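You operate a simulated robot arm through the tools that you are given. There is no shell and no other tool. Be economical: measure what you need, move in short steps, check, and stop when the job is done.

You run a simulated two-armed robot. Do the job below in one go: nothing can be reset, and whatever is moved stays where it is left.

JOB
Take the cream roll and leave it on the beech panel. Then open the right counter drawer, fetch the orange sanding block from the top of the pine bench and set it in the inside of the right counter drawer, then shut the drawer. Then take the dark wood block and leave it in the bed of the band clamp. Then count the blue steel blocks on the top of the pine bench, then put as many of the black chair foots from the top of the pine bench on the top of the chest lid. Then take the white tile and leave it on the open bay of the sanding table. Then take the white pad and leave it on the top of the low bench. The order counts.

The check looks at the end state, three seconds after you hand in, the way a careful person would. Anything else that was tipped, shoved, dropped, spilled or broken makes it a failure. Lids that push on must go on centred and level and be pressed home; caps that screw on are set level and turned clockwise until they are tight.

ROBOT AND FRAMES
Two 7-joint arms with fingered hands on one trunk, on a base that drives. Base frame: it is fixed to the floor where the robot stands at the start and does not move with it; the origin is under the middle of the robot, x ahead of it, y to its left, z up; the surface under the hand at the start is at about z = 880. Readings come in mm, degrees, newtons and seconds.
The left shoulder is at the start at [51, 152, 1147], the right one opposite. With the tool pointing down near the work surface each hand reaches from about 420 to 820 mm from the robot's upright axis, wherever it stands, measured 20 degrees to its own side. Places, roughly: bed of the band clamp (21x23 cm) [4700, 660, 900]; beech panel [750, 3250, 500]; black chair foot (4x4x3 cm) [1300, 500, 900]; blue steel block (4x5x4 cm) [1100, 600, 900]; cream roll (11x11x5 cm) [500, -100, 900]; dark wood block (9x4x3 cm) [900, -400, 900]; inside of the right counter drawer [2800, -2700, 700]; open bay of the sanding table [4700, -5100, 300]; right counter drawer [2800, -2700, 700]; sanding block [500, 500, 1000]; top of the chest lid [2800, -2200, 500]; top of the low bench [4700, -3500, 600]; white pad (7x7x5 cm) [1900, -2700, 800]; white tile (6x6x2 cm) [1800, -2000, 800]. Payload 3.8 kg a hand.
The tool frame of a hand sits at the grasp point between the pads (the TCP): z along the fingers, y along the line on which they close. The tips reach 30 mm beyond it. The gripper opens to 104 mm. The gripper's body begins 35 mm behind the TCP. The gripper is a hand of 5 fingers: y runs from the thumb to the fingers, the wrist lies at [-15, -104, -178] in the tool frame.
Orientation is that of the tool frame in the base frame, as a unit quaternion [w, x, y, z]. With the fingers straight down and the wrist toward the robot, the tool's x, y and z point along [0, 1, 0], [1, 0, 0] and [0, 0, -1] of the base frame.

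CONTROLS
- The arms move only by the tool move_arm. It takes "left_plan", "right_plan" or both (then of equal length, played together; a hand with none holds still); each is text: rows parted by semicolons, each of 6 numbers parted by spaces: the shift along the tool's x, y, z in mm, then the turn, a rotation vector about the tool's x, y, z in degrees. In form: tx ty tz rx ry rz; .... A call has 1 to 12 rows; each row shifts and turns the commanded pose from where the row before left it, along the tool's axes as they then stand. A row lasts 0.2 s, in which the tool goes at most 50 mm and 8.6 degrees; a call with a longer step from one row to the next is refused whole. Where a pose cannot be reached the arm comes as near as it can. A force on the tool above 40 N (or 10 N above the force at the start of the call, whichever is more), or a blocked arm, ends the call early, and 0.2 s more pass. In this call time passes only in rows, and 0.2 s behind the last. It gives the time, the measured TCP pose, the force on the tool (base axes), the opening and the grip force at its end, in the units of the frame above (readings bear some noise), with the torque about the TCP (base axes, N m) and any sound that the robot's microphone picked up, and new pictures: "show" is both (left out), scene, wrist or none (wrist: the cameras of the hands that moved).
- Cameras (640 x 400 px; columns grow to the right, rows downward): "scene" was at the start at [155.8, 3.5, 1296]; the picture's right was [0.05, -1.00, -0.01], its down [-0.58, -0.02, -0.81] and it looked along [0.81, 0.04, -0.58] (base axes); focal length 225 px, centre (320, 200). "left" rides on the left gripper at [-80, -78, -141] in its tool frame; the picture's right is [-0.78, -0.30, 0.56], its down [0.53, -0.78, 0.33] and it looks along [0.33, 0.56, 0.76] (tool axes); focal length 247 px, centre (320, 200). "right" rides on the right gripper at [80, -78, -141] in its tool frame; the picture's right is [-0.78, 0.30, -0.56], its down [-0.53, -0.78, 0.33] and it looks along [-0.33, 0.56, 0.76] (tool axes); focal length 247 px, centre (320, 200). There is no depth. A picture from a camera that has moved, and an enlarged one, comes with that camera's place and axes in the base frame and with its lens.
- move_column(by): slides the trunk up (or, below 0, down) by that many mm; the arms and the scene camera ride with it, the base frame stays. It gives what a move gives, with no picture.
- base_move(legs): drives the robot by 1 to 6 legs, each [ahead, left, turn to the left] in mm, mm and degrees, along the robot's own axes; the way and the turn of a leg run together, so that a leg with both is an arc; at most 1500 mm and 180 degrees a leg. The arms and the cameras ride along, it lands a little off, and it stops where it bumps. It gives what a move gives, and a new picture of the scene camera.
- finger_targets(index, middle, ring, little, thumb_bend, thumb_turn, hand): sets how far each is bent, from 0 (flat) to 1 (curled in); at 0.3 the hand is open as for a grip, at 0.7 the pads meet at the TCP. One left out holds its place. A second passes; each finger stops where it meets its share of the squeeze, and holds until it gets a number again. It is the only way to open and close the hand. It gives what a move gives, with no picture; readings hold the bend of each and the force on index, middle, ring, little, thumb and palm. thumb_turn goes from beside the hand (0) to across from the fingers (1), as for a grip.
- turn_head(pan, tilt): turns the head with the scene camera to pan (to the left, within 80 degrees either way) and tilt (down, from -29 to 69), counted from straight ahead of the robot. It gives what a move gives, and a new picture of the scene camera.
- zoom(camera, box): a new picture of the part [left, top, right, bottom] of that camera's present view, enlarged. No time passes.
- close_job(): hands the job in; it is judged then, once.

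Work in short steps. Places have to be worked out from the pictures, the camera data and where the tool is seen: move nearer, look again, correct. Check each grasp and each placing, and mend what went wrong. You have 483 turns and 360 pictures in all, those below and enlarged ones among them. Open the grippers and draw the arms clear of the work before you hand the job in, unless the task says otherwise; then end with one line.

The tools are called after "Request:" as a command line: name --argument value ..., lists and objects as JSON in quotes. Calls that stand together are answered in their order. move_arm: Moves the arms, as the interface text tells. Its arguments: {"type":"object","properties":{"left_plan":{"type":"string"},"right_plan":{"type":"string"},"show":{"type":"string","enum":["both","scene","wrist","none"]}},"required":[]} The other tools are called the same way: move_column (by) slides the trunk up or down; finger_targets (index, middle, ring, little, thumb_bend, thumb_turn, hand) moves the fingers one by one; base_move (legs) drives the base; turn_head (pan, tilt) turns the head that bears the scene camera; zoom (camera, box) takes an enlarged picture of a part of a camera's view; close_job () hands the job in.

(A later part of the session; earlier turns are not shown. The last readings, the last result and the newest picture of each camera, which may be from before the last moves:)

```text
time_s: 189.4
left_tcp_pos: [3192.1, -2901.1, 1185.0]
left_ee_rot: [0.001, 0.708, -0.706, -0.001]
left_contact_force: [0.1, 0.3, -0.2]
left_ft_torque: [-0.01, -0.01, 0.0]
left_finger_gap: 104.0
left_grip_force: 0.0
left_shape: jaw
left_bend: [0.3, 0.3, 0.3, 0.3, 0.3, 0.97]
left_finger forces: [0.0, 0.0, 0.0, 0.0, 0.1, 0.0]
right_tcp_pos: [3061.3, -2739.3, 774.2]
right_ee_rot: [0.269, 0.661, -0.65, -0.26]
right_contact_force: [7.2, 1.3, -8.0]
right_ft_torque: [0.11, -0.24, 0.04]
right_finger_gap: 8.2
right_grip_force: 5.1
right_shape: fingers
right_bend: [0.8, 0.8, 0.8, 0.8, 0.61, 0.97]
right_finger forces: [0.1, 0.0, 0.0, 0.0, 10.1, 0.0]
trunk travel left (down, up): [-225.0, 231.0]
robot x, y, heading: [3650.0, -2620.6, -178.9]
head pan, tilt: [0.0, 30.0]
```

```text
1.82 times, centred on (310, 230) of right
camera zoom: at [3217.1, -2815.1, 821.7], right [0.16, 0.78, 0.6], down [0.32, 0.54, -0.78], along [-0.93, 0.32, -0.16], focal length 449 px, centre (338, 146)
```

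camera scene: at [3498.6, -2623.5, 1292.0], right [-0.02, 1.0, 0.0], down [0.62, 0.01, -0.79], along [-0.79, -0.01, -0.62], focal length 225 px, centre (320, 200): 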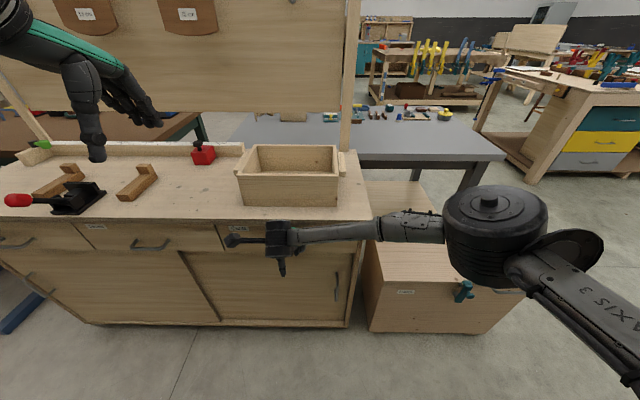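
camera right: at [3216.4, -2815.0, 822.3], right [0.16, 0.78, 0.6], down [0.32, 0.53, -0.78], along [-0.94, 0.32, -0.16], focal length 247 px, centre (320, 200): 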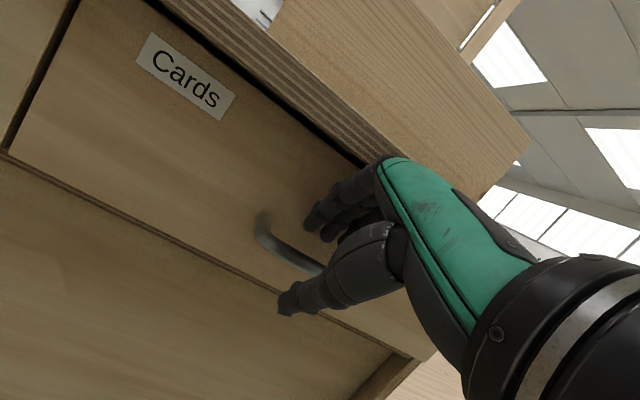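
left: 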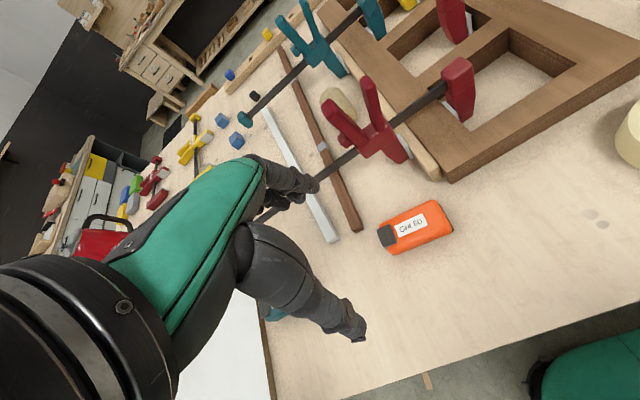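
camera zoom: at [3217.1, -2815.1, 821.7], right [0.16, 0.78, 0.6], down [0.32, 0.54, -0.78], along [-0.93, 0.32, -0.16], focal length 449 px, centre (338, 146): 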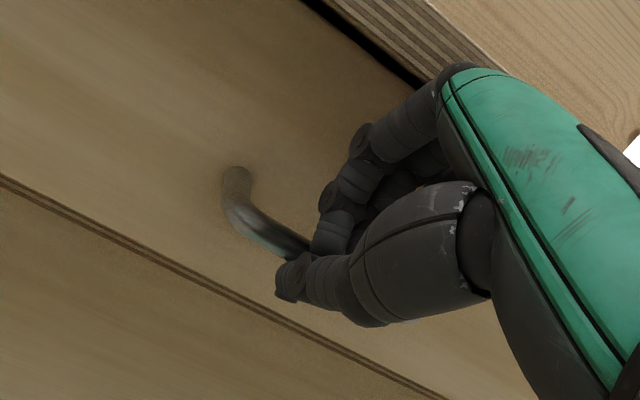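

The arm ran out of reach before the hook was behind the bar. I reopen, retract 60 mm, and bring the base 110 mm closer.

Request:
finger_targets --hand "right" --index 0.61 --middle 0.61 --ring 0.61 --little 0.61 --thumb_bend 0.42

Request:
move_arm --right_plan "0 0 -45 0 0 0; 0 -40 -30 0 0 0; 0 -40 -30 0 0 0" --show "none"

Request:
base_move --legs '[[110, 0, -1]]'

Request:
zoom --camera "right" --box '[0, 0, 640, 400]'

```text
time_s: 190.4
left_tcp_pos: [3191.1, -2900.7, 1184.5]
left_ee_rot: [0.001, 0.708, -0.706, -0.001]
left_contact_force: [-0.4, -0.2, -0.5]
left_ft_torque: [0.02, -0.02, 0.03]
left_finger_gap: 103.5
left_grip_force: 0.1
left_shape: jaw
left_bend: [0.3, 0.3, 0.3, 0.3, 0.3, 0.97]
left_finger forces: [0.0, 0.1, 0.0, 0.1, 0.0, 0.0]
right_tcp_pos: [3061.6, -2737.8, 774.5]
right_ee_rot: [0.27, 0.661, -0.651, -0.26]
right_contact_force: [0.4, 0.5, 0.2]
right_ft_torque: [0.01, -0.01, 0.01]
right_finger_gap: 47.6
right_grip_force: 0.0
right_shape: fingers
right_bend: [0.61, 0.61, 0.61, 0.61, 0.42, 0.97]
right_finger forces: [0.0, 0.0, 0.0, 0.1, 0.0, 0.1]
trunk travel left (down, up): [-225.0, 231.0]
robot x, y, heading: [3650.7, -2617.4, -178.9]
head pan, tilt: [0.0, 30.0]
```

```text
time_s: 191.2
left_tcp_pos: [3193.4, -2901.1, 1185.2]
left_ee_rot: [0.002, 0.708, -0.706, -0.001]
left_contact_force: [-0.5, -0.2, -1.0]
left_ft_torque: [-0.02, 0.02, 0.0]
left_finger_gap: 103.8
left_grip_force: 0.0
left_shape: jaw
left_bend: [0.3, 0.3, 0.3, 0.3, 0.3, 0.97]
left_finger forces: [0.0, 0.1, 0.0, 0.0, 0.1, 0.0]
right_tcp_pos: [3191.8, -2734.5, 796.2]
right_ee_rot: [0.274, 0.661, -0.648, -0.262]
right_contact_force: [0.2, -0.6, -0.1]
right_ft_torque: [0.01, 0.03, -0.01]
right_finger_gap: 47.8
right_grip_force: 0.1
right_shape: fingers
right_bend: [0.61, 0.61, 0.61, 0.61, 0.42, 0.97]
right_finger forces: [0.0, 0.0, 0.0, 0.0, 0.0, 0.0]
trunk travel left (down, up): [-225.0, 231.0]
robot x, y, heading: [3653.2, -2616.9, -178.9]
head pan, tilt: [0.0, 30.0]
```

```text
time_s: 192.4
left_tcp_pos: [3076.4, -2892.8, 1184.6]
left_ee_rot: [-0.002, -0.702, 0.712, 0.002]
left_contact_force: [-0.4, -0.4, -0.3]
left_ft_torque: [0.01, 0.02, -0.02]
left_finger_gap: 103.8
left_grip_force: 0.0
left_shape: jaw
left_bend: [0.3, 0.3, 0.3, 0.3, 0.3, 0.97]
left_finger forces: [0.0, 0.0, 0.0, 0.0, 0.0, 0.0]
right_tcp_pos: [3079.1, -2727.7, 794.1]
right_ee_rot: [0.272, 0.656, -0.653, -0.264]
right_contact_force: [0.6, -0.5, 0.2]
right_ft_torque: [0.03, 0.01, -0.01]
right_finger_gap: 47.6
right_grip_force: 0.1
right_shape: fingers
right_bend: [0.61, 0.61, 0.61, 0.61, 0.42, 0.97]
right_finger forces: [0.0, 0.1, 0.0, 0.1, 0.1, 0.1]
trunk travel left (down, up): [-225.0, 231.0]
robot x, y, heading: [3538.2, -2619.9, 179.8]
head pan, tilt: [0.0, 30.0]
camera scene: at [3389.4, -2621.3, 1292.2], right [0.0, 1.0, 0.0], down [0.62, 0.0, -0.79], along [-0.79, 0.0, -0.62], focal length 225 px, centre (320, 200)
```

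scene: 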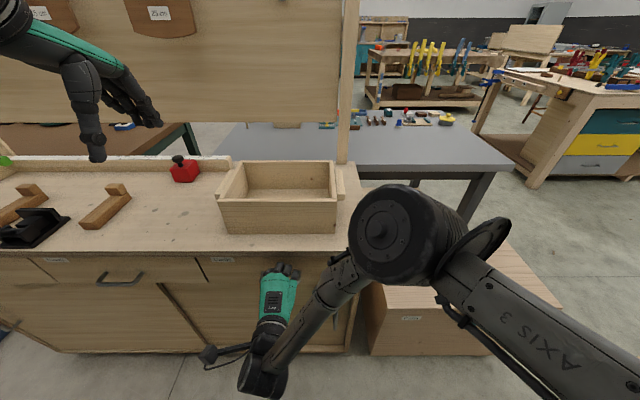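

```text
1.00 times, centred on (320, 200) of right (not enlarged: the box is as wide or as high as the picture)
camera zoom: at [3234.4, -2805.7, 841.2], right [0.17, 0.78, 0.6], down [0.32, 0.53, -0.79], along [-0.93, 0.33, -0.16], focal length 247 px, centre (320, 200)
```

zoom: 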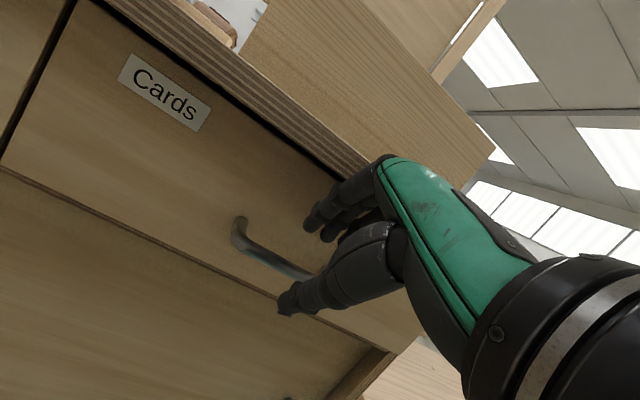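

Now in reach. I shift 8 mm toward the thumb side and slide in behind the bar.

Request:
move_arm --right_plan "0 -8 0 0 0 0; 0 0 15 0 0 0; 0 0 14 0 0 0; 0 0 13 0 0 0" --show "none"

Request:
zoom --camera "right" --box '[200, 120, 420, 340]'

```text
time_s: 193.4
left_tcp_pos: [3077.3, -2893.2, 1187.3]
left_ee_rot: [-0.002, -0.702, 0.712, 0.003]
left_contact_force: [-0.1, -0.4, 0.2]
left_ft_torque: [0.02, 0.03, 0.01]
left_finger_gap: 104.0
left_grip_force: 0.1
left_shape: jaw
left_bend: [0.3, 0.3, 0.3, 0.3, 0.3, 0.97]
left_finger forces: [0.0, 0.1, 0.0, 0.0, 0.0, 0.0]
right_tcp_pos: [3056.1, -2728.0, 760.0]
right_ee_rot: [0.271, 0.655, -0.654, -0.264]
right_contact_force: [2.9, -0.1, -0.1]
right_ft_torque: [0.0, 0.03, -0.05]
right_finger_gap: 47.9
right_grip_force: 1.4
right_shape: fingers
right_bend: [0.61, 0.63, 0.61, 0.61, 0.42, 0.97]
right_finger forces: [0.0, 3.3, 0.1, 0.0, 0.0, 0.0]
trunk travel left (down, up): [-225.0, 231.0]
robot x, y, heading: [3543.5, -2619.5, -180.1]
head pan, tilt: [0.0, 30.0]
```

```text
1.82 times, centred on (310, 230) of right
camera zoom: at [3212.6, -2806.0, 805.6], right [0.17, 0.78, 0.6], down [0.32, 0.53, -0.79], along [-0.93, 0.33, -0.16], focal length 449 px, centre (338, 146)
```

zoom: 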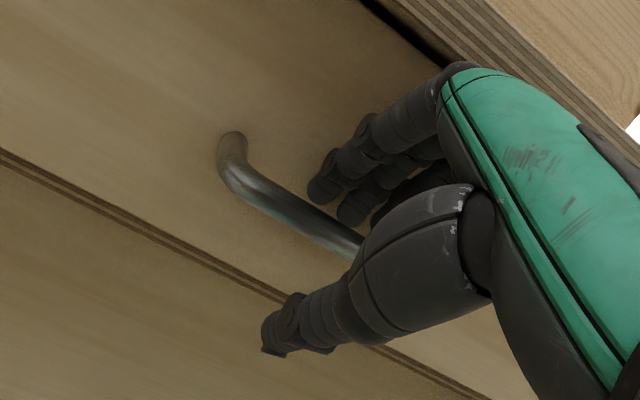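

The fingers are now just behind the bar. I close the hand on it.

Request:
finger_targets --hand "right" --index 0.85 --middle 0.85 --ring 0.85 --little 0.85 --thumb_bend 0.75

Request:
zoom --camera "right" --box '[200, 120, 420, 340]'

```text
time_s: 194.4
left_tcp_pos: [3075.2, -2892.6, 1184.7]
left_ee_rot: [-0.001, -0.702, 0.712, 0.001]
left_contact_force: [0.4, -0.3, 0.0]
left_ft_torque: [0.02, -0.02, 0.03]
left_finger_gap: 103.9
left_grip_force: 0.0
left_shape: jaw
left_bend: [0.3, 0.3, 0.3, 0.3, 0.3, 0.97]
left_finger forces: [0.0, 0.0, 0.1, 0.0, 0.0, 0.0]
right_tcp_pos: [3055.8, -2727.5, 757.1]
right_ee_rot: [0.27, 0.656, -0.654, -0.263]
right_contact_force: [0.4, 6.0, -13.0]
right_ft_torque: [0.34, 1.08, 0.54]
right_finger_gap: 6.1
right_grip_force: 39.8
right_shape: fingers
right_bend: [0.81, 0.78, 0.78, 0.79, 0.65, 0.97]
right_finger forces: [7.7, 30.6, 8.5, 11.1, 21.5, 0.0]
trunk travel left (down, up): [-225.0, 231.0]
robot x, y, heading: [3539.5, -2622.5, 180.0]
head pan, tilt: [0.0, 30.0]
```

```text
1.82 times, centred on (310, 230) of right
camera zoom: at [3210.8, -2805.0, 804.3], right [0.17, 0.78, 0.6], down [0.32, 0.53, -0.78], along [-0.93, 0.33, -0.16], focal length 449 px, centre (338, 146)
```

zoom: 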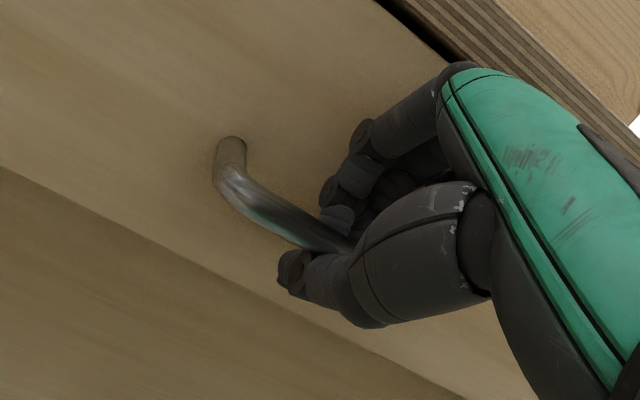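

The bar is gripped (≈40 N). I pull 30 mm with the arm as a test.

Request:
move_arm --right_plan "0 -7 -7 0 0 0; 0 -7 -7 0 0 0; 0 -7 -7 0 0 0" --show "wrist"

```text
time_s: 195.2
left_tcp_pos: [3075.0, -2892.9, 1184.2]
left_ee_rot: [-0.002, -0.702, 0.712, 0.0]
left_contact_force: [0.1, 0.3, 0.3]
left_ft_torque: [0.03, -0.01, -0.02]
left_finger_gap: 103.8
left_grip_force: 0.1
left_shape: jaw
left_bend: [0.3, 0.3, 0.3, 0.3, 0.3, 0.97]
left_finger forces: [0.1, 0.0, 0.0, 0.0, 0.0, 0.0]
right_tcp_pos: [3086.0, -2727.0, 756.7]
right_ee_rot: [0.27, 0.656, -0.654, -0.263]
right_contact_force: [0.3, 9.0, -21.0]
right_ft_torque: [0.24, 1.05, 0.59]
right_finger_gap: 6.1
right_grip_force: 39.3
right_shape: fingers
right_bend: [0.81, 0.78, 0.78, 0.79, 0.65, 0.97]
right_finger forces: [7.6, 30.8, 8.3, 9.7, 22.0, 0.1]
trunk travel left (down, up): [-225.0, 231.0]
robot x, y, heading: [3542.7, -2621.1, 180.1]
head pan, tilt: [0.0, 30.0]
camera right: at [3239.6, -2805.1, 804.5], right [0.17, 0.78, 0.6], down [0.32, 0.53, -0.78], along [-0.93, 0.33, -0.16], focal length 247 px, centre (320, 200)
```

right: 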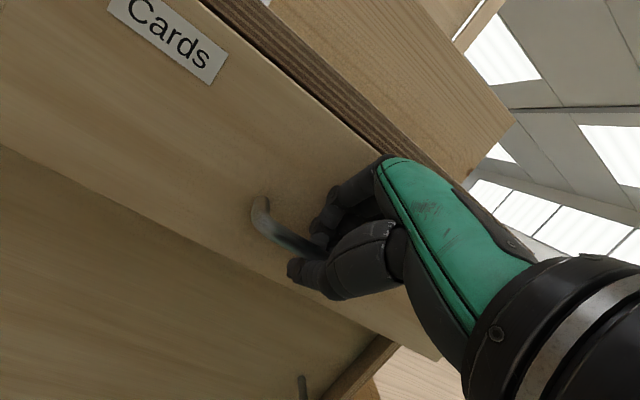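

The drawer follows. I pull on by backing the base 230 mm.

Request:
base_move --legs '[[-120, 0, 0], [-110, 0, 0]]'

```text
time_s: 197.2
left_tcp_pos: [3305.8, -2891.6, 1185.1]
left_ee_rot: [-0.002, -0.702, 0.712, 0.001]
left_contact_force: [-0.2, -0.5, -0.4]
left_ft_torque: [0.02, 0.03, 0.01]
left_finger_gap: 103.8
left_grip_force: 0.0
left_shape: jaw
left_bend: [0.3, 0.3, 0.3, 0.3, 0.3, 0.97]
left_finger forces: [0.0, 0.0, 0.0, 0.0, 0.1, 0.0]
right_tcp_pos: [3315.0, -2727.1, 757.6]
right_ee_rot: [0.27, 0.656, -0.654, -0.263]
right_contact_force: [-0.7, 14.2, -24.7]
right_ft_torque: [0.08, 0.82, 0.45]
right_finger_gap: 7.2
right_grip_force: 37.0
right_shape: fingers
right_bend: [0.81, 0.78, 0.78, 0.8, 0.65, 0.97]
right_finger forces: [6.5, 28.7, 7.3, 9.4, 22.4, 0.1]
trunk travel left (down, up): [-225.0, 231.0]
robot x, y, heading: [3776.0, -2621.9, -180.1]
head pan, tilt: [0.0, 30.0]
camera scene: at [3618.4, -2619.8, 1291.8], right [0.0, 1.0, 0.0], down [0.62, 0.0, -0.79], along [-0.79, 0.0, -0.62], focal length 225 px, centre (320, 200)
```

scene: 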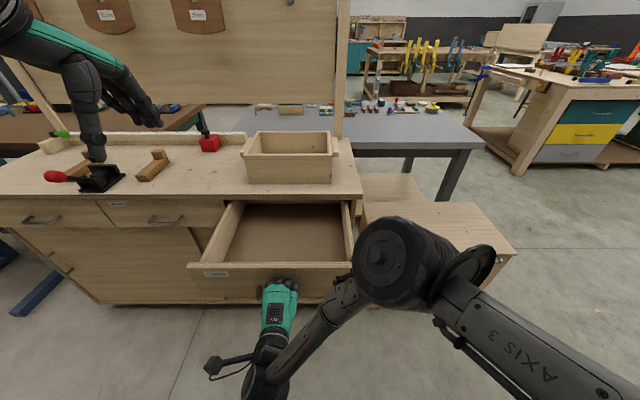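

The drawer is open about 260 mm and empty. I release the bar and withdraw along the tool axis.

Request:
finger_targets --hand "right" --index 0.58 --middle 0.58 --ring 0.58 --little 0.58 --thumb_bend 0.42

Request:
move_arm --right_plan "0 2 -15 0 0 0; 0 0 -20 0 0 0; 0 0 -30 0 0 0; 0 0 -30 0 0 0; 0 0 -35 7 0 0; 0 0 -35 8 0 0; 0 0 -35 8 0 0; 0 -20 -35 8 0 0; 0 -20 -20 7 0 0; 0 0 0 7 0 0" --show "scene"

```text
time_s: 198.2
left_tcp_pos: [3307.0, -2893.7, 1185.1]
left_ee_rot: [-0.001, -0.703, 0.712, 0.0]
left_contact_force: [0.7, 0.1, 0.0]
left_ft_torque: [-0.01, 0.02, 0.0]
left_finger_gap: 103.8
left_grip_force: 0.1
left_shape: jaw
left_bend: [0.3, 0.3, 0.3, 0.3, 0.3, 0.97]
left_finger forces: [0.0, 0.1, 0.0, 0.1, 0.0, 0.0]
right_tcp_pos: [3316.6, -2727.1, 759.0]
right_ee_rot: [0.27, 0.655, -0.654, -0.264]
right_contact_force: [-0.1, 0.4, -0.5]
right_ft_torque: [-0.02, 0.0, 0.0]
right_finger_gap: 53.2
right_grip_force: 0.1
right_shape: fingers
right_bend: [0.57, 0.57, 0.57, 0.57, 0.42, 0.97]
right_finger forces: [0.0, 0.0, 0.0, 0.1, 0.0, 0.1]
trunk travel left (down, up): [-225.0, 231.0]
robot x, y, heading: [3770.2, -2620.2, -179.9]
head pan, tilt: [0.0, 30.0]
```

```text
time_s: 200.4
left_tcp_pos: [3307.0, -2893.2, 1185.5]
left_ee_rot: [-0.002, -0.702, 0.712, 0.003]
left_contact_force: [0.1, -0.8, -0.1]
left_ft_torque: [0.02, 0.0, 0.0]
left_finger_gap: 103.6
left_grip_force: 0.0
left_shape: jaw
left_bend: [0.3, 0.3, 0.3, 0.3, 0.3, 0.97]
left_finger forces: [0.0, 0.1, 0.0, 0.1, 0.1, 0.1]
right_tcp_pos: [3501.9, -2725.0, 951.6]
right_ee_rot: [-0.003, 0.711, -0.703, 0.008]
right_contact_force: [-0.5, -0.6, 0.3]
right_ft_torque: [-0.02, -0.02, 0.02]
right_finger_gap: 53.2
right_grip_force: 0.1
right_shape: fingers
right_bend: [0.57, 0.57, 0.57, 0.57, 0.42, 0.97]
right_finger forces: [0.1, 0.1, 0.0, 0.1, 0.0, 0.0]
trunk travel left (down, up): [-225.0, 231.0]
robot x, y, heading: [3773.3, -2623.9, -179.9]
head pan, tilt: [0.0, 30.0]
camera scene: at [3620.5, -2621.2, 1292.1], right [0.0, 1.0, 0.0], down [0.62, 0.0, -0.79], along [-0.79, 0.0, -0.62], focal length 225 px, centre (320, 200)
```

scene: 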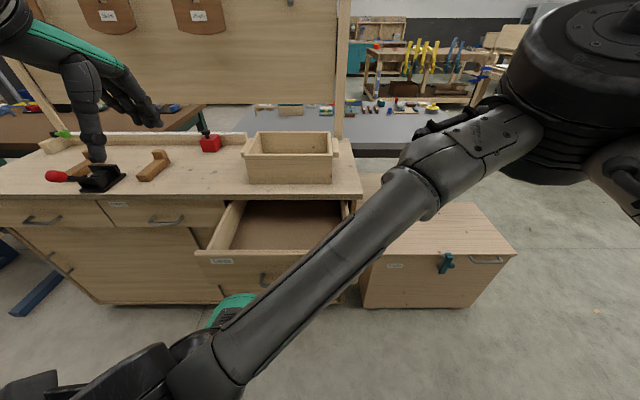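

Drawer stays open. I bring the right arm into travel pose and drive round to the pine bench's front.

Request:
move_arm --right_plan "0 45 -10 0 0 0; 0 45 -20 0 0 0; 0 45 -20 0 0 0; -5 30 -35 0 0 0; 0 0 -45 0 0 0; 0 0 -45 0 0 0; 0 0 -20 0 0 0" --show "none"

Request:
base_move --legs '[[0, 0, -90], [1340, 0, 0], [0, 0, -90], [-1300, 0, 0], [-1300, 0, 0], [-1170, 0, 0]]'

```text
time_s: 202.1
left_tcp_pos: [3306.8, -2893.0, 1185.4]
left_ee_rot: [-0.002, -0.702, 0.712, 0.002]
left_contact_force: [0.1, 0.5, 0.6]
left_ft_torque: [-0.03, -0.01, -0.03]
left_finger_gap: 103.6
left_grip_force: 0.1
left_shape: jaw
left_bend: [0.3, 0.3, 0.3, 0.3, 0.3, 0.97]
left_finger forces: [0.0, 0.2, 0.1, 0.0, 0.1, 0.0]
right_tcp_pos: [3333.1, -2719.4, 1144.0]
right_ee_rot: [-0.002, 0.709, -0.705, 0.007]
right_contact_force: [0.6, -0.2, 1.0]
right_ft_torque: [-0.01, 0.03, 0.04]
right_finger_gap: 53.6
right_grip_force: 0.0
right_shape: fingers
right_bend: [0.57, 0.57, 0.57, 0.57, 0.42, 0.97]
right_finger forces: [0.0, 0.0, 0.0, 0.0, 0.0, 0.0]
trunk travel left (down, up): [-225.0, 231.0]
robot x, y, heading: [3770.7, -2619.6, -180.0]
head pan, tilt: [0.0, 30.0]
```

```text
time_s: 234.2
left_tcp_pos: [448.4, -1008.4, 1185.6]
left_ee_rot: [0.002, 0.713, 0.701, 0.001]
left_contact_force: [0.7, -0.4, 0.2]
left_ft_torque: [-0.01, -0.05, 0.01]
left_finger_gap: 104.0
left_grip_force: 0.1
left_shape: jaw
left_bend: [0.3, 0.3, 0.3, 0.3, 0.3, 0.97]
left_finger forces: [0.0, 0.0, 0.0, 0.1, 0.1, 0.0]
right_tcp_pos: [422.6, -1181.9, 1144.3]
right_ee_rot: [-0.007, 0.707, 0.708, 0.0]
right_contact_force: [-0.4, 0.2, 0.4]
right_ft_torque: [0.01, 0.0, 0.01]
right_finger_gap: 53.5
right_grip_force: 0.1
right_shape: fingers
right_bend: [0.57, 0.57, 0.57, 0.57, 0.42, 0.97]
right_finger forces: [0.1, 0.1, 0.1, 0.0, 0.0, 0.0]
trunk travel left (down, up): [-225.0, 231.0]
robot x, y, heading: [-14.2, -1279.6, -0.1]
head pan, tilt: [0.0, 30.0]
camera scene: at [137.9, -1281.4, 1292.0], right [0.0, -1.0, 0.0], down [-0.62, 0.0, -0.79], along [0.79, 0.0, -0.62], focal length 225 px, centre (320, 200)
```

scene: 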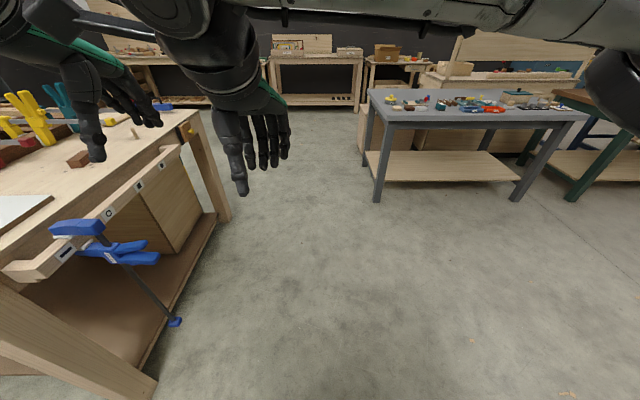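

Strafe left to the start spot and look at the bench.

Request:
base_move --legs '[[0, 640, 0], [0, 640, 0]]'

Request:
turn_head --pan 15 --tilt 40

```text
time_s: 240.9
left_tcp_pos: [445.0, 269.2, 1185.7]
left_ee_rot: [0.002, 0.711, 0.703, 0.001]
left_contact_force: [1.1, 0.1, -0.3]
left_ft_torque: [-0.02, -0.03, 0.01]
left_finger_gap: 104.0
left_grip_force: 0.0
left_shape: jaw
left_bend: [0.3, 0.3, 0.3, 0.3, 0.3, 0.97]
left_finger forces: [0.0, 0.1, 0.1, 0.1, 0.0, 0.0]
right_tcp_pos: [420.4, 95.9, 1144.5]
right_ee_rot: [-0.006, 0.704, 0.71, -0.001]
right_contact_force: [0.8, -0.9, 0.2]
right_ft_torque: [0.04, 0.03, 0.01]
right_finger_gap: 53.4
right_grip_force: 0.1
right_shape: fingers
right_bend: [0.57, 0.57, 0.57, 0.57, 0.42, 0.97]
right_finger forces: [0.0, 0.1, 0.0, 0.1, 0.0, 0.0]
trunk travel left (down, up): [-225.0, 231.0]
robot x, y, heading: [-19.4, -9.7, 0.1]
head pan, tilt: [0.0, 30.0]
camera scene: at [135.9, -6.2, 1292.1], right [0.0, -1.0, 0.0], down [-0.62, 0.0, -0.79], along [0.79, 0.0, -0.62], focal length 225 px, centre (320, 200)
```

scene: 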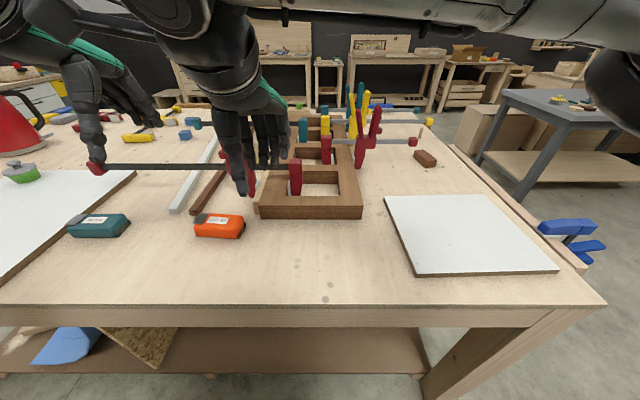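

```text
time_s: 241.7
left_tcp_pos: [444.5, 268.5, 1185.4]
left_ee_rot: [0.002, 0.711, 0.703, 0.001]
left_contact_force: [-0.7, -0.7, -0.2]
left_ft_torque: [0.02, 0.0, -0.02]
left_finger_gap: 103.8
left_grip_force: 0.0
left_shape: jaw
left_bend: [0.3, 0.3, 0.3, 0.3, 0.3, 0.97]
left_finger forces: [0.1, 0.0, 0.1, 0.0, 0.0, 0.0]
right_tcp_pos: [420.3, 95.5, 1144.4]
right_ee_rot: [-0.007, 0.704, 0.71, -0.001]
right_contact_force: [0.7, -0.2, 0.3]
right_ft_torque: [0.02, 0.03, -0.01]
right_finger_gap: 53.3
right_grip_force: 0.0
right_shape: fingers
right_bend: [0.57, 0.57, 0.57, 0.57, 0.42, 0.97]
right_finger forces: [0.0, 0.1, 0.0, 0.0, 0.0, 0.0]
trunk travel left (down, up): [-225.0, 231.0]
robot x, y, heading: [-20.5, -7.2, 0.2]
head pan, tilt: [15.0, 40.0]
camera scene: at [125.5, 16.1, 1278.1], right [0.26, -0.97, -0.04], down [-0.72, -0.17, -0.67], along [0.64, 0.2, -0.74], focal length 225 px, centre (320, 200)
```

scene: 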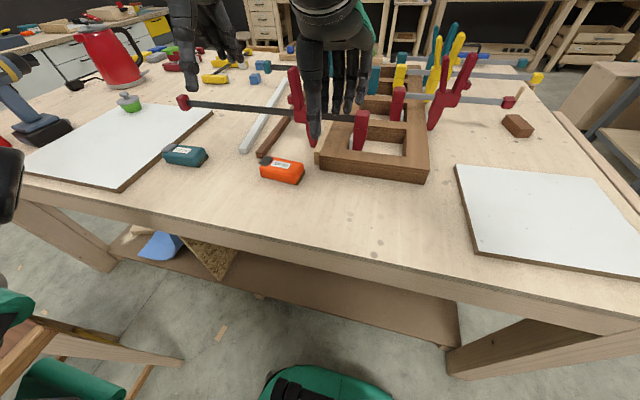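

The orange block is near [532, 243]. I check with the left wrist camera, moving the hand over it.

Request:
move_arm --left_plan "-12 30 35 0 0 0; -12 30 40 0 0 0; 0 27 40 0 0 0; 0 0 40 0 0 0" --show "wrist"

```text
refused: row 2 steps farther than a row can; nothing moved
```

The step was too long; smaller ones.

Request:
move_arm --left_plan "-8 28 30 0 0 0; -8 28 30 0 0 0; -8 28 30 0 0 0; 0 0 40 0 0 0; 0 0 30 0 0 0" --show "wrist"

```text
time_s: 242.9
left_tcp_pos: [529.2, 244.9, 1025.6]
left_ee_rot: [0.002, 0.711, 0.703, 0.002]
left_contact_force: [0.0, -0.4, -0.2]
left_ft_torque: [0.05, -0.02, -0.02]
left_finger_gap: 103.7
left_grip_force: 0.2
left_shape: jaw
left_bend: [0.3, 0.3, 0.3, 0.3, 0.3, 0.97]
left_finger forces: [0.0, 0.1, 0.0, 0.1, 0.0, 0.1]
right_tcp_pos: [420.4, 95.7, 1143.9]
right_ee_rot: [-0.007, 0.704, 0.71, -0.001]
right_contact_force: [-0.5, -0.1, 0.3]
right_ft_torque: [-0.01, 0.0, 0.01]
right_finger_gap: 53.4
right_grip_force: 0.1
right_shape: fingers
right_bend: [0.57, 0.57, 0.57, 0.57, 0.42, 0.97]
right_finger forces: [0.1, 0.1, 0.1, 0.0, 0.0, 0.0]
trunk travel left (down, up): [-225.0, 231.0]
robot x, y, heading: [-16.3, -5.7, 0.4]
head pan, tilt: [15.0, 40.0]
camera left: at [450.2, 165.0, 1167.3], right [-0.3, -0.77, -0.56], down [-0.77, 0.54, -0.34], along [0.56, 0.33, -0.76], focal length 247 px, centre (320, 200)
```

left: 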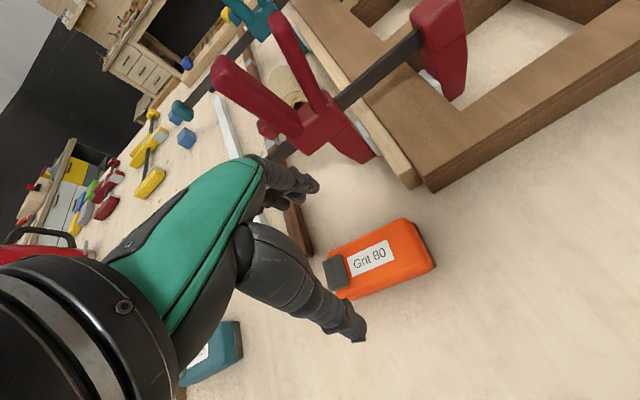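

Block centre ≈ [529, 240], 107 x 55 mm, long axis turned about 6°. I narrow the fingers a bit, yaw to match, and lower.

Request:
finger_targets --hand "left" --index 0.37 --middle 0.37 --ring 0.37 --little 0.37 --thumb_bend 0.37

Request:
move_arm --left_plan "-5 0 25 0 0 6; 0 0 25 0 0 0; 0 0 20 0 0 0" --show "wrist"

```text
time_s: 243.9
left_tcp_pos: [528.2, 244.1, 1025.7]
left_ee_rot: [0.002, 0.711, 0.703, 0.001]
left_contact_force: [0.2, -0.4, -0.4]
left_ft_torque: [0.0, -0.02, 0.01]
left_finger_gap: 86.0
left_grip_force: 0.1
left_shape: fingers
left_bend: [0.37, 0.37, 0.37, 0.37, 0.37, 0.97]
left_finger forces: [0.1, 0.0, 0.1, 0.0, 0.0, 0.0]
right_tcp_pos: [421.5, 94.5, 1143.7]
right_ee_rot: [-0.007, 0.704, 0.71, 0.0]
right_contact_force: [-0.1, 0.4, 0.3]
right_ft_torque: [0.0, 0.0, 0.0]
right_finger_gap: 53.5
right_grip_force: 0.1
right_shape: fingers
right_bend: [0.57, 0.57, 0.57, 0.57, 0.42, 0.97]
right_finger forces: [0.1, 0.0, 0.1, 0.0, 0.0, 0.0]
trunk travel left (down, up): [-225.0, 231.0]
robot x, y, heading: [-16.1, -5.2, -0.1]
head pan, tilt: [15.0, 40.0]
```

```text
time_s: 244.7
left_tcp_pos: [529.2, 240.1, 955.0]
left_ee_rot: [0.002, 0.747, 0.665, 0.002]
left_contact_force: [-0.2, 0.4, 0.0]
left_ft_torque: [0.03, -0.02, -0.01]
left_finger_gap: 86.4
left_grip_force: 0.0
left_shape: fingers
left_bend: [0.37, 0.37, 0.37, 0.37, 0.37, 0.97]
left_finger forces: [0.0, 0.1, 0.0, 0.0, 0.0, 0.1]
right_tcp_pos: [420.6, 94.5, 1144.5]
right_ee_rot: [-0.006, 0.704, 0.71, -0.001]
right_contact_force: [0.6, -0.2, 0.1]
right_ft_torque: [0.03, 0.01, -0.01]
right_finger_gap: 53.2
right_grip_force: 0.2
right_shape: fingers
right_bend: [0.57, 0.57, 0.57, 0.57, 0.42, 0.97]
right_finger forces: [0.0, 0.0, 0.0, 0.0, 0.0, 0.1]
trunk travel left (down, up): [-225.0, 231.0]
robot x, y, heading: [-13.6, -6.1, 0.2]
head pan, tilt: [15.0, 40.0]
camera left: at [442.8, 168.6, 1097.1], right [-0.38, -0.74, -0.56], down [-0.71, 0.62, -0.34], along [0.59, 0.27, -0.76], focal length 247 px, centre (320, 200)
```

left: 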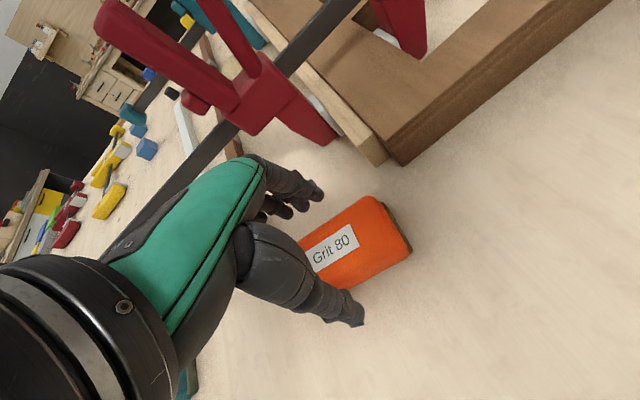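

Straddling well. I lower to z ≈ 916 and close.

Request:
move_arm --left_plan "0 0 20 0 0 0; 0 0 19 0 0 0" --show "none"

Request:
finger_targets --hand "left" --index 0.7 --middle 0.7 --ring 0.7 --little 0.7 --thumb_bend 0.7

Request:
move_arm --left_plan "0 0 -20 0 0 0; 0 0 -25 0 0 0; 0 -5 -40 0 0 0; 0 -5 -40 0 0 0; 0 -5 -40 0 0 0" --show "both"

```text
time_s: 245.3
left_tcp_pos: [529.2, 239.0, 917.1]
left_ee_rot: [0.002, 0.747, 0.664, 0.001]
left_contact_force: [-0.2, -0.3, 0.0]
left_ft_torque: [0.0, -0.02, 0.01]
left_finger_gap: 86.5
left_grip_force: 0.0
left_shape: fingers
left_bend: [0.37, 0.37, 0.37, 0.37, 0.37, 0.97]
left_finger forces: [0.0, 0.0, 0.1, 0.0, 0.0, 0.0]
right_tcp_pos: [420.5, 96.6, 1145.1]
right_ee_rot: [-0.007, 0.703, 0.711, 0.0]
right_contact_force: [-0.5, -0.4, -1.0]
right_ft_torque: [0.03, -0.01, -0.01]
right_finger_gap: 53.2
right_grip_force: 0.0
right_shape: fingers
right_bend: [0.57, 0.57, 0.57, 0.57, 0.42, 0.97]
right_finger forces: [0.1, 0.1, 0.0, 0.0, 0.0, 0.0]
trunk travel left (down, up): [-225.0, 231.0]
robot x, y, heading: [-16.5, -7.7, 0.1]
head pan, tilt: [15.0, 40.0]
```

```text
time_s: 246.3
left_tcp_pos: [529.2, 237.8, 915.5]
left_ee_rot: [0.001, 0.747, 0.665, 0.0]
left_contact_force: [-0.4, -1.0, 0.6]
left_ft_torque: [-0.09, -0.02, 0.01]
left_finger_gap: 54.8
left_grip_force: 27.6
left_shape: fingers
left_bend: [0.56, 0.61, 0.62, 0.65, 0.5, 0.92]
left_finger forces: [9.0, 8.2, 5.8, 4.6, 27.5, 0.0]
right_tcp_pos: [420.4, 95.3, 1144.3]
right_ee_rot: [-0.007, 0.704, 0.71, 0.0]
right_contact_force: [0.1, 0.1, -0.2]
right_ft_torque: [0.01, -0.01, -0.02]
right_finger_gap: 53.3
right_grip_force: 0.0
right_shape: fingers
right_bend: [0.57, 0.57, 0.57, 0.57, 0.42, 0.97]
right_finger forces: [0.1, 0.1, 0.1, 0.0, 0.1, 0.1]
trunk travel left (down, up): [-225.0, 231.0]
robot x, y, heading: [-17.0, -5.2, 0.3]
head pan, tilt: [15.0, 40.0]
```

```text
time_s: 247.5
left_tcp_pos: [514.4, 242.3, 1084.0]
left_ee_rot: [0.001, 0.747, 0.664, 0.002]
left_contact_force: [-0.8, 0.7, -0.9]
left_ft_torque: [0.0, 0.02, 0.01]
left_finger_gap: 54.5
left_grip_force: 27.1
left_shape: fingers
left_bend: [0.56, 0.61, 0.63, 0.65, 0.5, 0.92]
left_finger forces: [8.8, 8.1, 5.8, 4.6, 27.2, 0.0]
right_tcp_pos: [419.5, 94.7, 1144.4]
right_ee_rot: [-0.007, 0.704, 0.71, -0.001]
right_contact_force: [0.3, 0.3, 0.4]
right_ft_torque: [0.0, -0.02, 0.02]
right_finger_gap: 53.4
right_grip_force: 0.1
right_shape: fingers
right_bend: [0.57, 0.57, 0.57, 0.57, 0.42, 0.97]
right_finger forces: [0.1, 0.1, 0.0, 0.0, 0.1, 0.0]
trunk travel left (down, up): [-225.0, 231.0]
robot x, y, heading: [-20.3, -6.6, 0.2]
head pan, tilt: [15.0, 40.0]
camera scene: at [125.3, 15.6, 1278.1], right [0.26, -0.96, -0.04], down [-0.72, -0.17, -0.67], along [0.64, 0.2, -0.74], focal length 225 px, centre (320, 200)
camera left: at [427.9, 170.0, 1225.0], right [-0.38, -0.74, -0.56], down [-0.71, 0.62, -0.34], along [0.59, 0.27, -0.76], focal length 247 px, centre (320, 200)
```

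scene: 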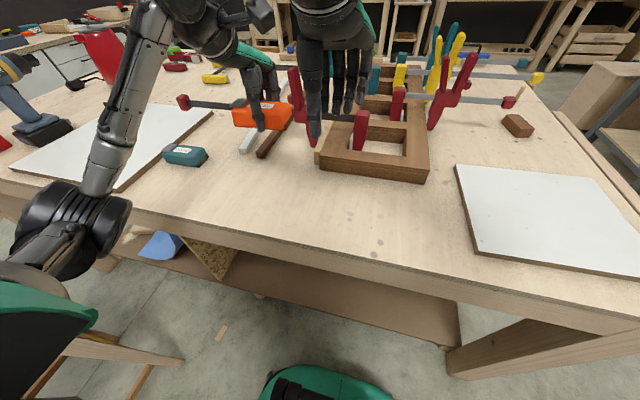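
left: 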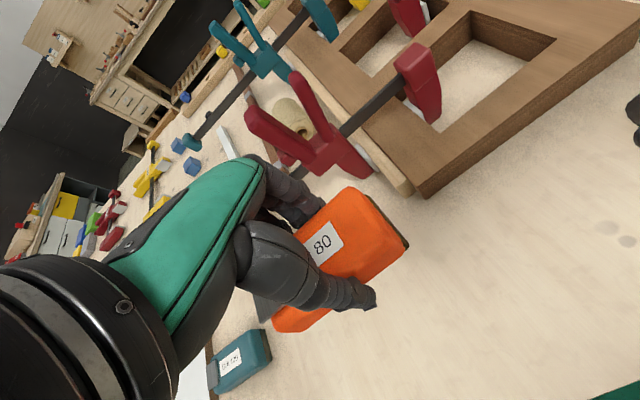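

Orange block is held. I raise and retract it, then drive back to the open drawer.

Request:
move_arm --left_plan "0 -25 -35 0 0 0; 0 -25 -35 0 0 0; 0 -20 -20 0 0 0" --show "none"

Request:
base_move --legs '[[0, -640, 0], [0, -630, 0], [1300, 0, 0], [1300, 0, 0], [1190, 0, 0], [0, 0, -90]]'

Request:
base_move --legs '[[1340, 0, 0], [0, 0, -90]]'

```text
time_s: 248.3
left_tcp_pos: [443.0, 249.1, 1172.2]
left_ee_rot: [0.002, 0.747, 0.665, 0.002]
left_contact_force: [0.7, 0.0, -1.4]
left_ft_torque: [0.01, 0.0, 0.0]
left_finger_gap: 54.7
left_grip_force: 27.4
left_shape: fingers
left_bend: [0.56, 0.61, 0.63, 0.65, 0.5, 0.92]
left_finger forces: [8.8, 8.0, 5.6, 4.7, 27.2, 0.0]
right_tcp_pos: [420.3, 95.7, 1144.4]
right_ee_rot: [-0.005, 0.704, 0.71, -0.001]
right_contact_force: [0.0, -0.6, 0.6]
right_ft_torque: [-0.01, -0.03, 0.05]
right_finger_gap: 53.3
right_grip_force: 0.1
right_shape: fingers
right_bend: [0.57, 0.57, 0.57, 0.57, 0.42, 0.97]
right_finger forces: [0.0, 0.1, 0.1, 0.1, 0.0, 0.0]
trunk travel left (down, up): [-225.0, 231.0]
robot x, y, heading: [-17.6, -4.0, 0.1]
head pan, tilt: [15.0, 40.0]
```

```text
time_s: 276.7
left_tcp_pos: [4016.3, -1704.7, 1171.2]
left_ee_rot: [0.002, 0.998, -0.058, 0.0]
left_contact_force: [-0.5, 0.2, -0.8]
left_ft_torque: [0.01, 0.01, -0.01]
left_finger_gap: 54.1
left_grip_force: 26.4
left_shape: fingers
left_bend: [0.57, 0.61, 0.63, 0.66, 0.5, 0.92]
left_finger forces: [8.7, 7.7, 5.5, 4.4, 26.2, 0.0]
right_tcp_pos: [3862.8, -1679.9, 1144.8]
right_ee_rot: [-0.005, 1.0, 0.002, 0.004]
right_contact_force: [0.0, 0.5, -0.5]
right_ft_torque: [-0.01, -0.03, 0.0]
right_finger_gap: 53.4
right_grip_force: 0.0
right_shape: fingers
right_bend: [0.57, 0.57, 0.57, 0.57, 0.42, 0.97]
right_finger forces: [0.0, 0.1, 0.1, 0.0, 0.0, 0.0]
trunk travel left (down, up): [-225.0, 231.0]
robot x, y, heading: [3762.5, -1238.3, -89.8]
head pan, tilt: [15.0, 40.0]
camera scene: at [3787.1, -1383.7, 1278.0], right [-0.97, -0.26, -0.04], down [-0.17, 0.72, -0.67], along [0.2, -0.64, -0.74], focal length 225 px, centre (320, 200)
```

scene: 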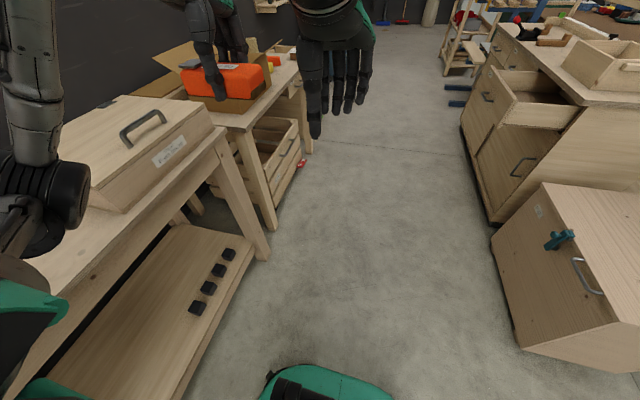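

```text
time_s: 287.2
left_tcp_pos: [3300.2, -2828.7, 1172.3]
left_ee_rot: [-0.001, -0.665, 0.747, 0.001]
left_contact_force: [-0.4, -0.2, -1.4]
left_ft_torque: [0.0, 0.01, 0.03]
left_finger_gap: 53.7
left_grip_force: 25.4
left_shape: fingers
left_bend: [0.57, 0.62, 0.63, 0.66, 0.5, 0.92]
left_finger forces: [8.4, 7.5, 5.5, 4.2, 25.3, 0.0]
right_tcp_pos: [3325.5, -2674.2, 1144.2]
right_ee_rot: [-0.001, 0.71, -0.704, 0.007]
right_contact_force: [-0.1, -0.2, -1.5]
right_ft_torque: [0.03, -0.02, 0.01]
right_finger_gap: 53.2
right_grip_force: 0.1
right_shape: fingers
right_bend: [0.57, 0.57, 0.57, 0.57, 0.42, 0.97]
right_finger forces: [0.0, 0.1, 0.1, 0.0, 0.0, 0.1]
trunk travel left (down, up): [-225.0, 231.0]
robot x, y, heading: [3763.9, -2576.3, -179.9]
head pan, tilt: [15.0, 40.0]
camera scene: at [3623.0, -2597.1, 1278.0], right [-0.26, 0.97, -0.04], down [0.72, 0.17, -0.67], along [-0.64, -0.2, -0.74], focal length 225 px, centre (320, 200)
```

scene: 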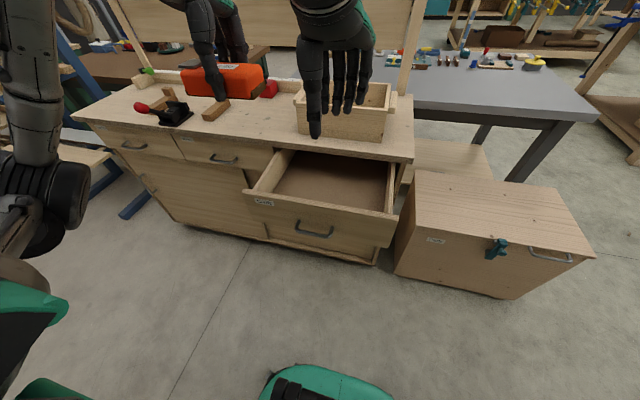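

The drawer front is at x ≈ 3262, inside spans roughly x 3030–3245, y -2850…-2620. I bring the block over its middle.

Request:
move_arm --left_plan "-20 25 0 0 0 -6; -20 30 0 0 0 0; -20 30 0 0 0 0; -20 30 20 0 0 0; -15 30 25 0 0 0; 0 0 45 0 0 0; 0 0 45 0 0 0; 0 0 45 0 0 0; 0 0 40 0 0 0" --show "both"

```text
time_s: 289.2
left_tcp_pos: [3157.1, -2730.0, 953.4]
left_ee_rot: [-0.001, -0.703, 0.711, 0.002]
left_contact_force: [-0.3, 0.0, -1.1]
left_ft_torque: [0.03, 0.02, 0.05]
left_finger_gap: 53.7
left_grip_force: 25.2
left_shape: fingers
left_bend: [0.57, 0.62, 0.63, 0.66, 0.5, 0.92]
left_finger forces: [8.3, 7.2, 5.3, 4.1, 25.1, 0.0]
right_tcp_pos: [3325.5, -2674.1, 1144.6]
right_ee_rot: [-0.001, 0.71, -0.704, 0.006]
right_contact_force: [-0.2, -1.2, -0.1]
right_ft_torque: [0.01, -0.01, -0.01]
right_finger_gap: 53.1
right_grip_force: 0.0
right_shape: fingers
right_bend: [0.57, 0.57, 0.57, 0.57, 0.42, 0.97]
right_finger forces: [0.0, 0.0, 0.1, 0.1, 0.0, 0.0]
trunk travel left (down, up): [-225.0, 231.0]
robot x, y, heading: [3763.5, -2573.5, -179.8]
head pan, tilt: [15.0, 40.0]
camera scene: at [3622.8, -2597.3, 1278.0], right [-0.26, 0.97, -0.04], down [0.72, 0.17, -0.67], along [-0.64, -0.2, -0.74], focal length 225 px, centre (320, 200)
camera left: at [3236.8, -2650.5, 1093.8], right [0.3, 0.77, -0.56], down [0.77, -0.54, -0.34], along [-0.56, -0.33, -0.76], focal length 247 px, centre (320, 200)
```

scene: 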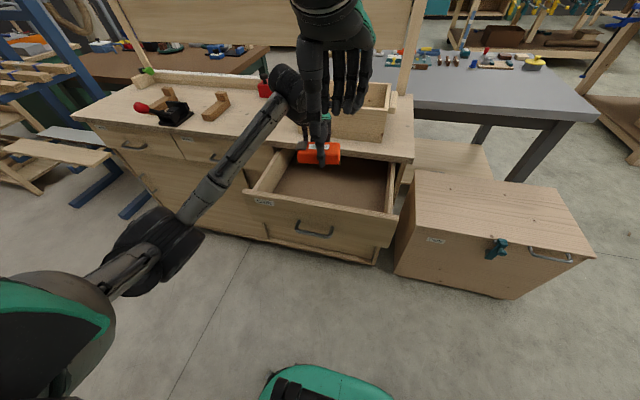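
left: 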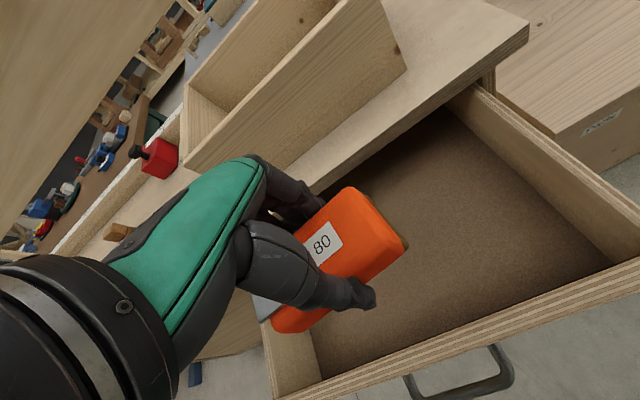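

The block hangs over the drawer's middle with room all round. I lower it.

Request:
move_arm --left_plan "0 -5 40 0 0 0; 0 0 40 0 0 0; 0 0 40 0 0 0; 0 0 35 0 0 0" --show "both"

```text
time_s: 290.2
left_tcp_pos: [3161.3, -2729.8, 796.7]
left_ee_rot: [-0.001, -0.703, 0.711, 0.001]
left_contact_force: [0.3, 0.0, -2.0]
left_ft_torque: [0.04, 0.0, 0.02]
left_finger_gap: 53.5
left_grip_force: 24.3
left_shape: fingers
left_bend: [0.57, 0.62, 0.63, 0.66, 0.5, 0.92]
left_finger forces: [8.4, 7.2, 5.3, 4.2, 24.8, 0.1]
right_tcp_pos: [3324.4, -2673.3, 1143.7]
right_ee_rot: [-0.001, 0.71, -0.704, 0.007]
right_contact_force: [0.3, -0.8, 0.4]
right_ft_torque: [-0.01, 0.01, -0.04]
right_finger_gap: 53.5
right_grip_force: 0.1
right_shape: fingers
right_bend: [0.57, 0.57, 0.57, 0.57, 0.42, 0.97]
right_finger forces: [0.0, 0.1, 0.1, 0.0, 0.0, 0.0]
trunk travel left (down, up): [-225.0, 231.0]
robot x, y, heading: [3764.6, -2575.5, -179.7]
head pan, tilt: [15.0, 40.0]
camera scene: at [3622.7, -2597.2, 1278.0], right [-0.26, 0.97, -0.04], down [0.72, 0.17, -0.67], along [-0.64, -0.2, -0.74], focal length 225 px, centre (320, 200)
camera left: at [3241.2, -2651.1, 939.3], right [0.3, 0.77, -0.56], down [0.77, -0.54, -0.34], along [-0.56, -0.33, -0.76], focal length 247 px, centre (320, 200)
```

scene: 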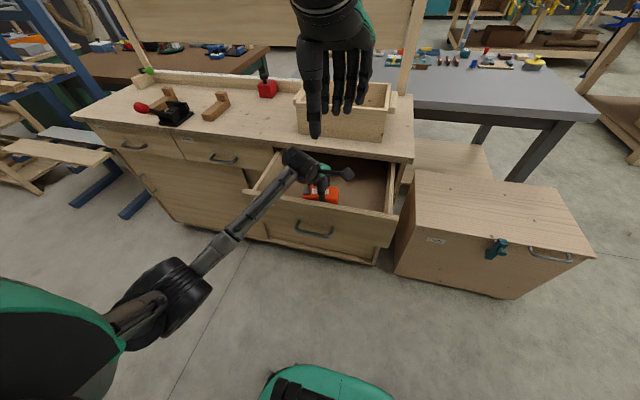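
left: 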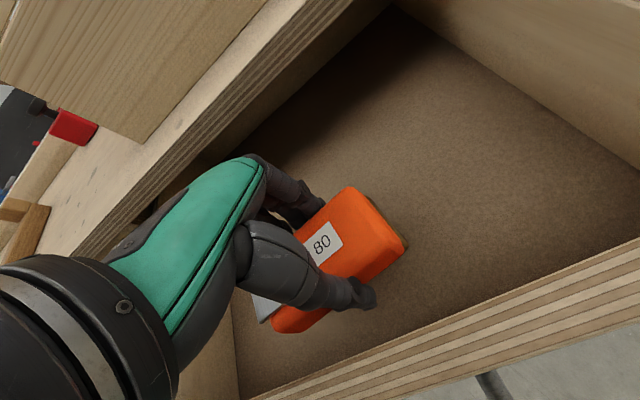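

Continue down slowly to the drawer bottom.

Request:
move_arm --left_plan "0 0 18 0 0 0; 0 0 15 0 0 0; 0 0 12 0 0 0; 0 0 8 0 0 0; 0 0 6 0 0 0; 0 0 6 0 0 0" --show "wrist"

```text
time_s: 291.6
left_tcp_pos: [3154.8, -2730.3, 747.1]
left_ee_rot: [-0.012, -0.704, 0.71, 0.014]
left_contact_force: [0.3, -0.7, 20.6]
left_ft_torque: [-0.24, 0.29, -0.02]
left_finger_gap: 54.3
left_grip_force: 28.7
left_shape: fingers
left_bend: [0.57, 0.62, 0.63, 0.67, 0.5, 0.92]
left_finger forces: [9.2, 10.2, 5.7, 3.9, 27.7, 0.0]
right_tcp_pos: [3326.3, -2675.1, 1144.4]
right_ee_rot: [-0.001, 0.711, -0.703, 0.006]
right_contact_force: [0.3, -0.3, 0.1]
right_ft_torque: [-0.02, -0.04, 0.0]
right_finger_gap: 53.4
right_grip_force: 0.0
right_shape: fingers
right_bend: [0.57, 0.57, 0.57, 0.57, 0.42, 0.97]
right_finger forces: [0.1, 0.0, 0.1, 0.0, 0.0, 0.1]
trunk travel left (down, up): [-225.0, 231.0]
robot x, y, heading: [3763.6, -2575.0, -179.9]
head pan, tilt: [15.0, 40.0]
stopped in row 6 (left hand): the force on the tool passed its limit at 44 N (the readings are from after the stop); the commanded pose is now the measured one
camera left: at [3238.5, -2651.4, 888.4], right [0.28, 0.78, -0.56], down [0.76, -0.54, -0.36], along [-0.59, -0.32, -0.74], focal length 247 px, centre (320, 200)
```

left: 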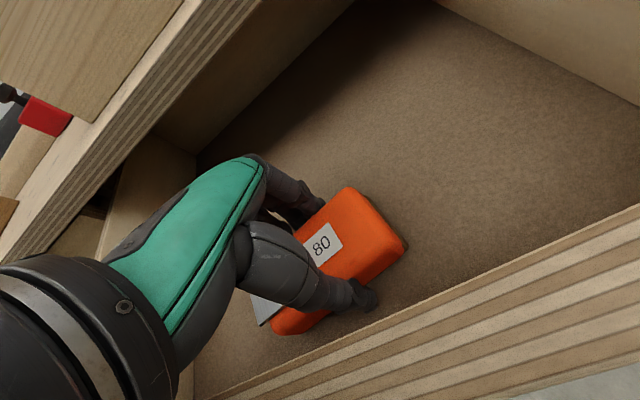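

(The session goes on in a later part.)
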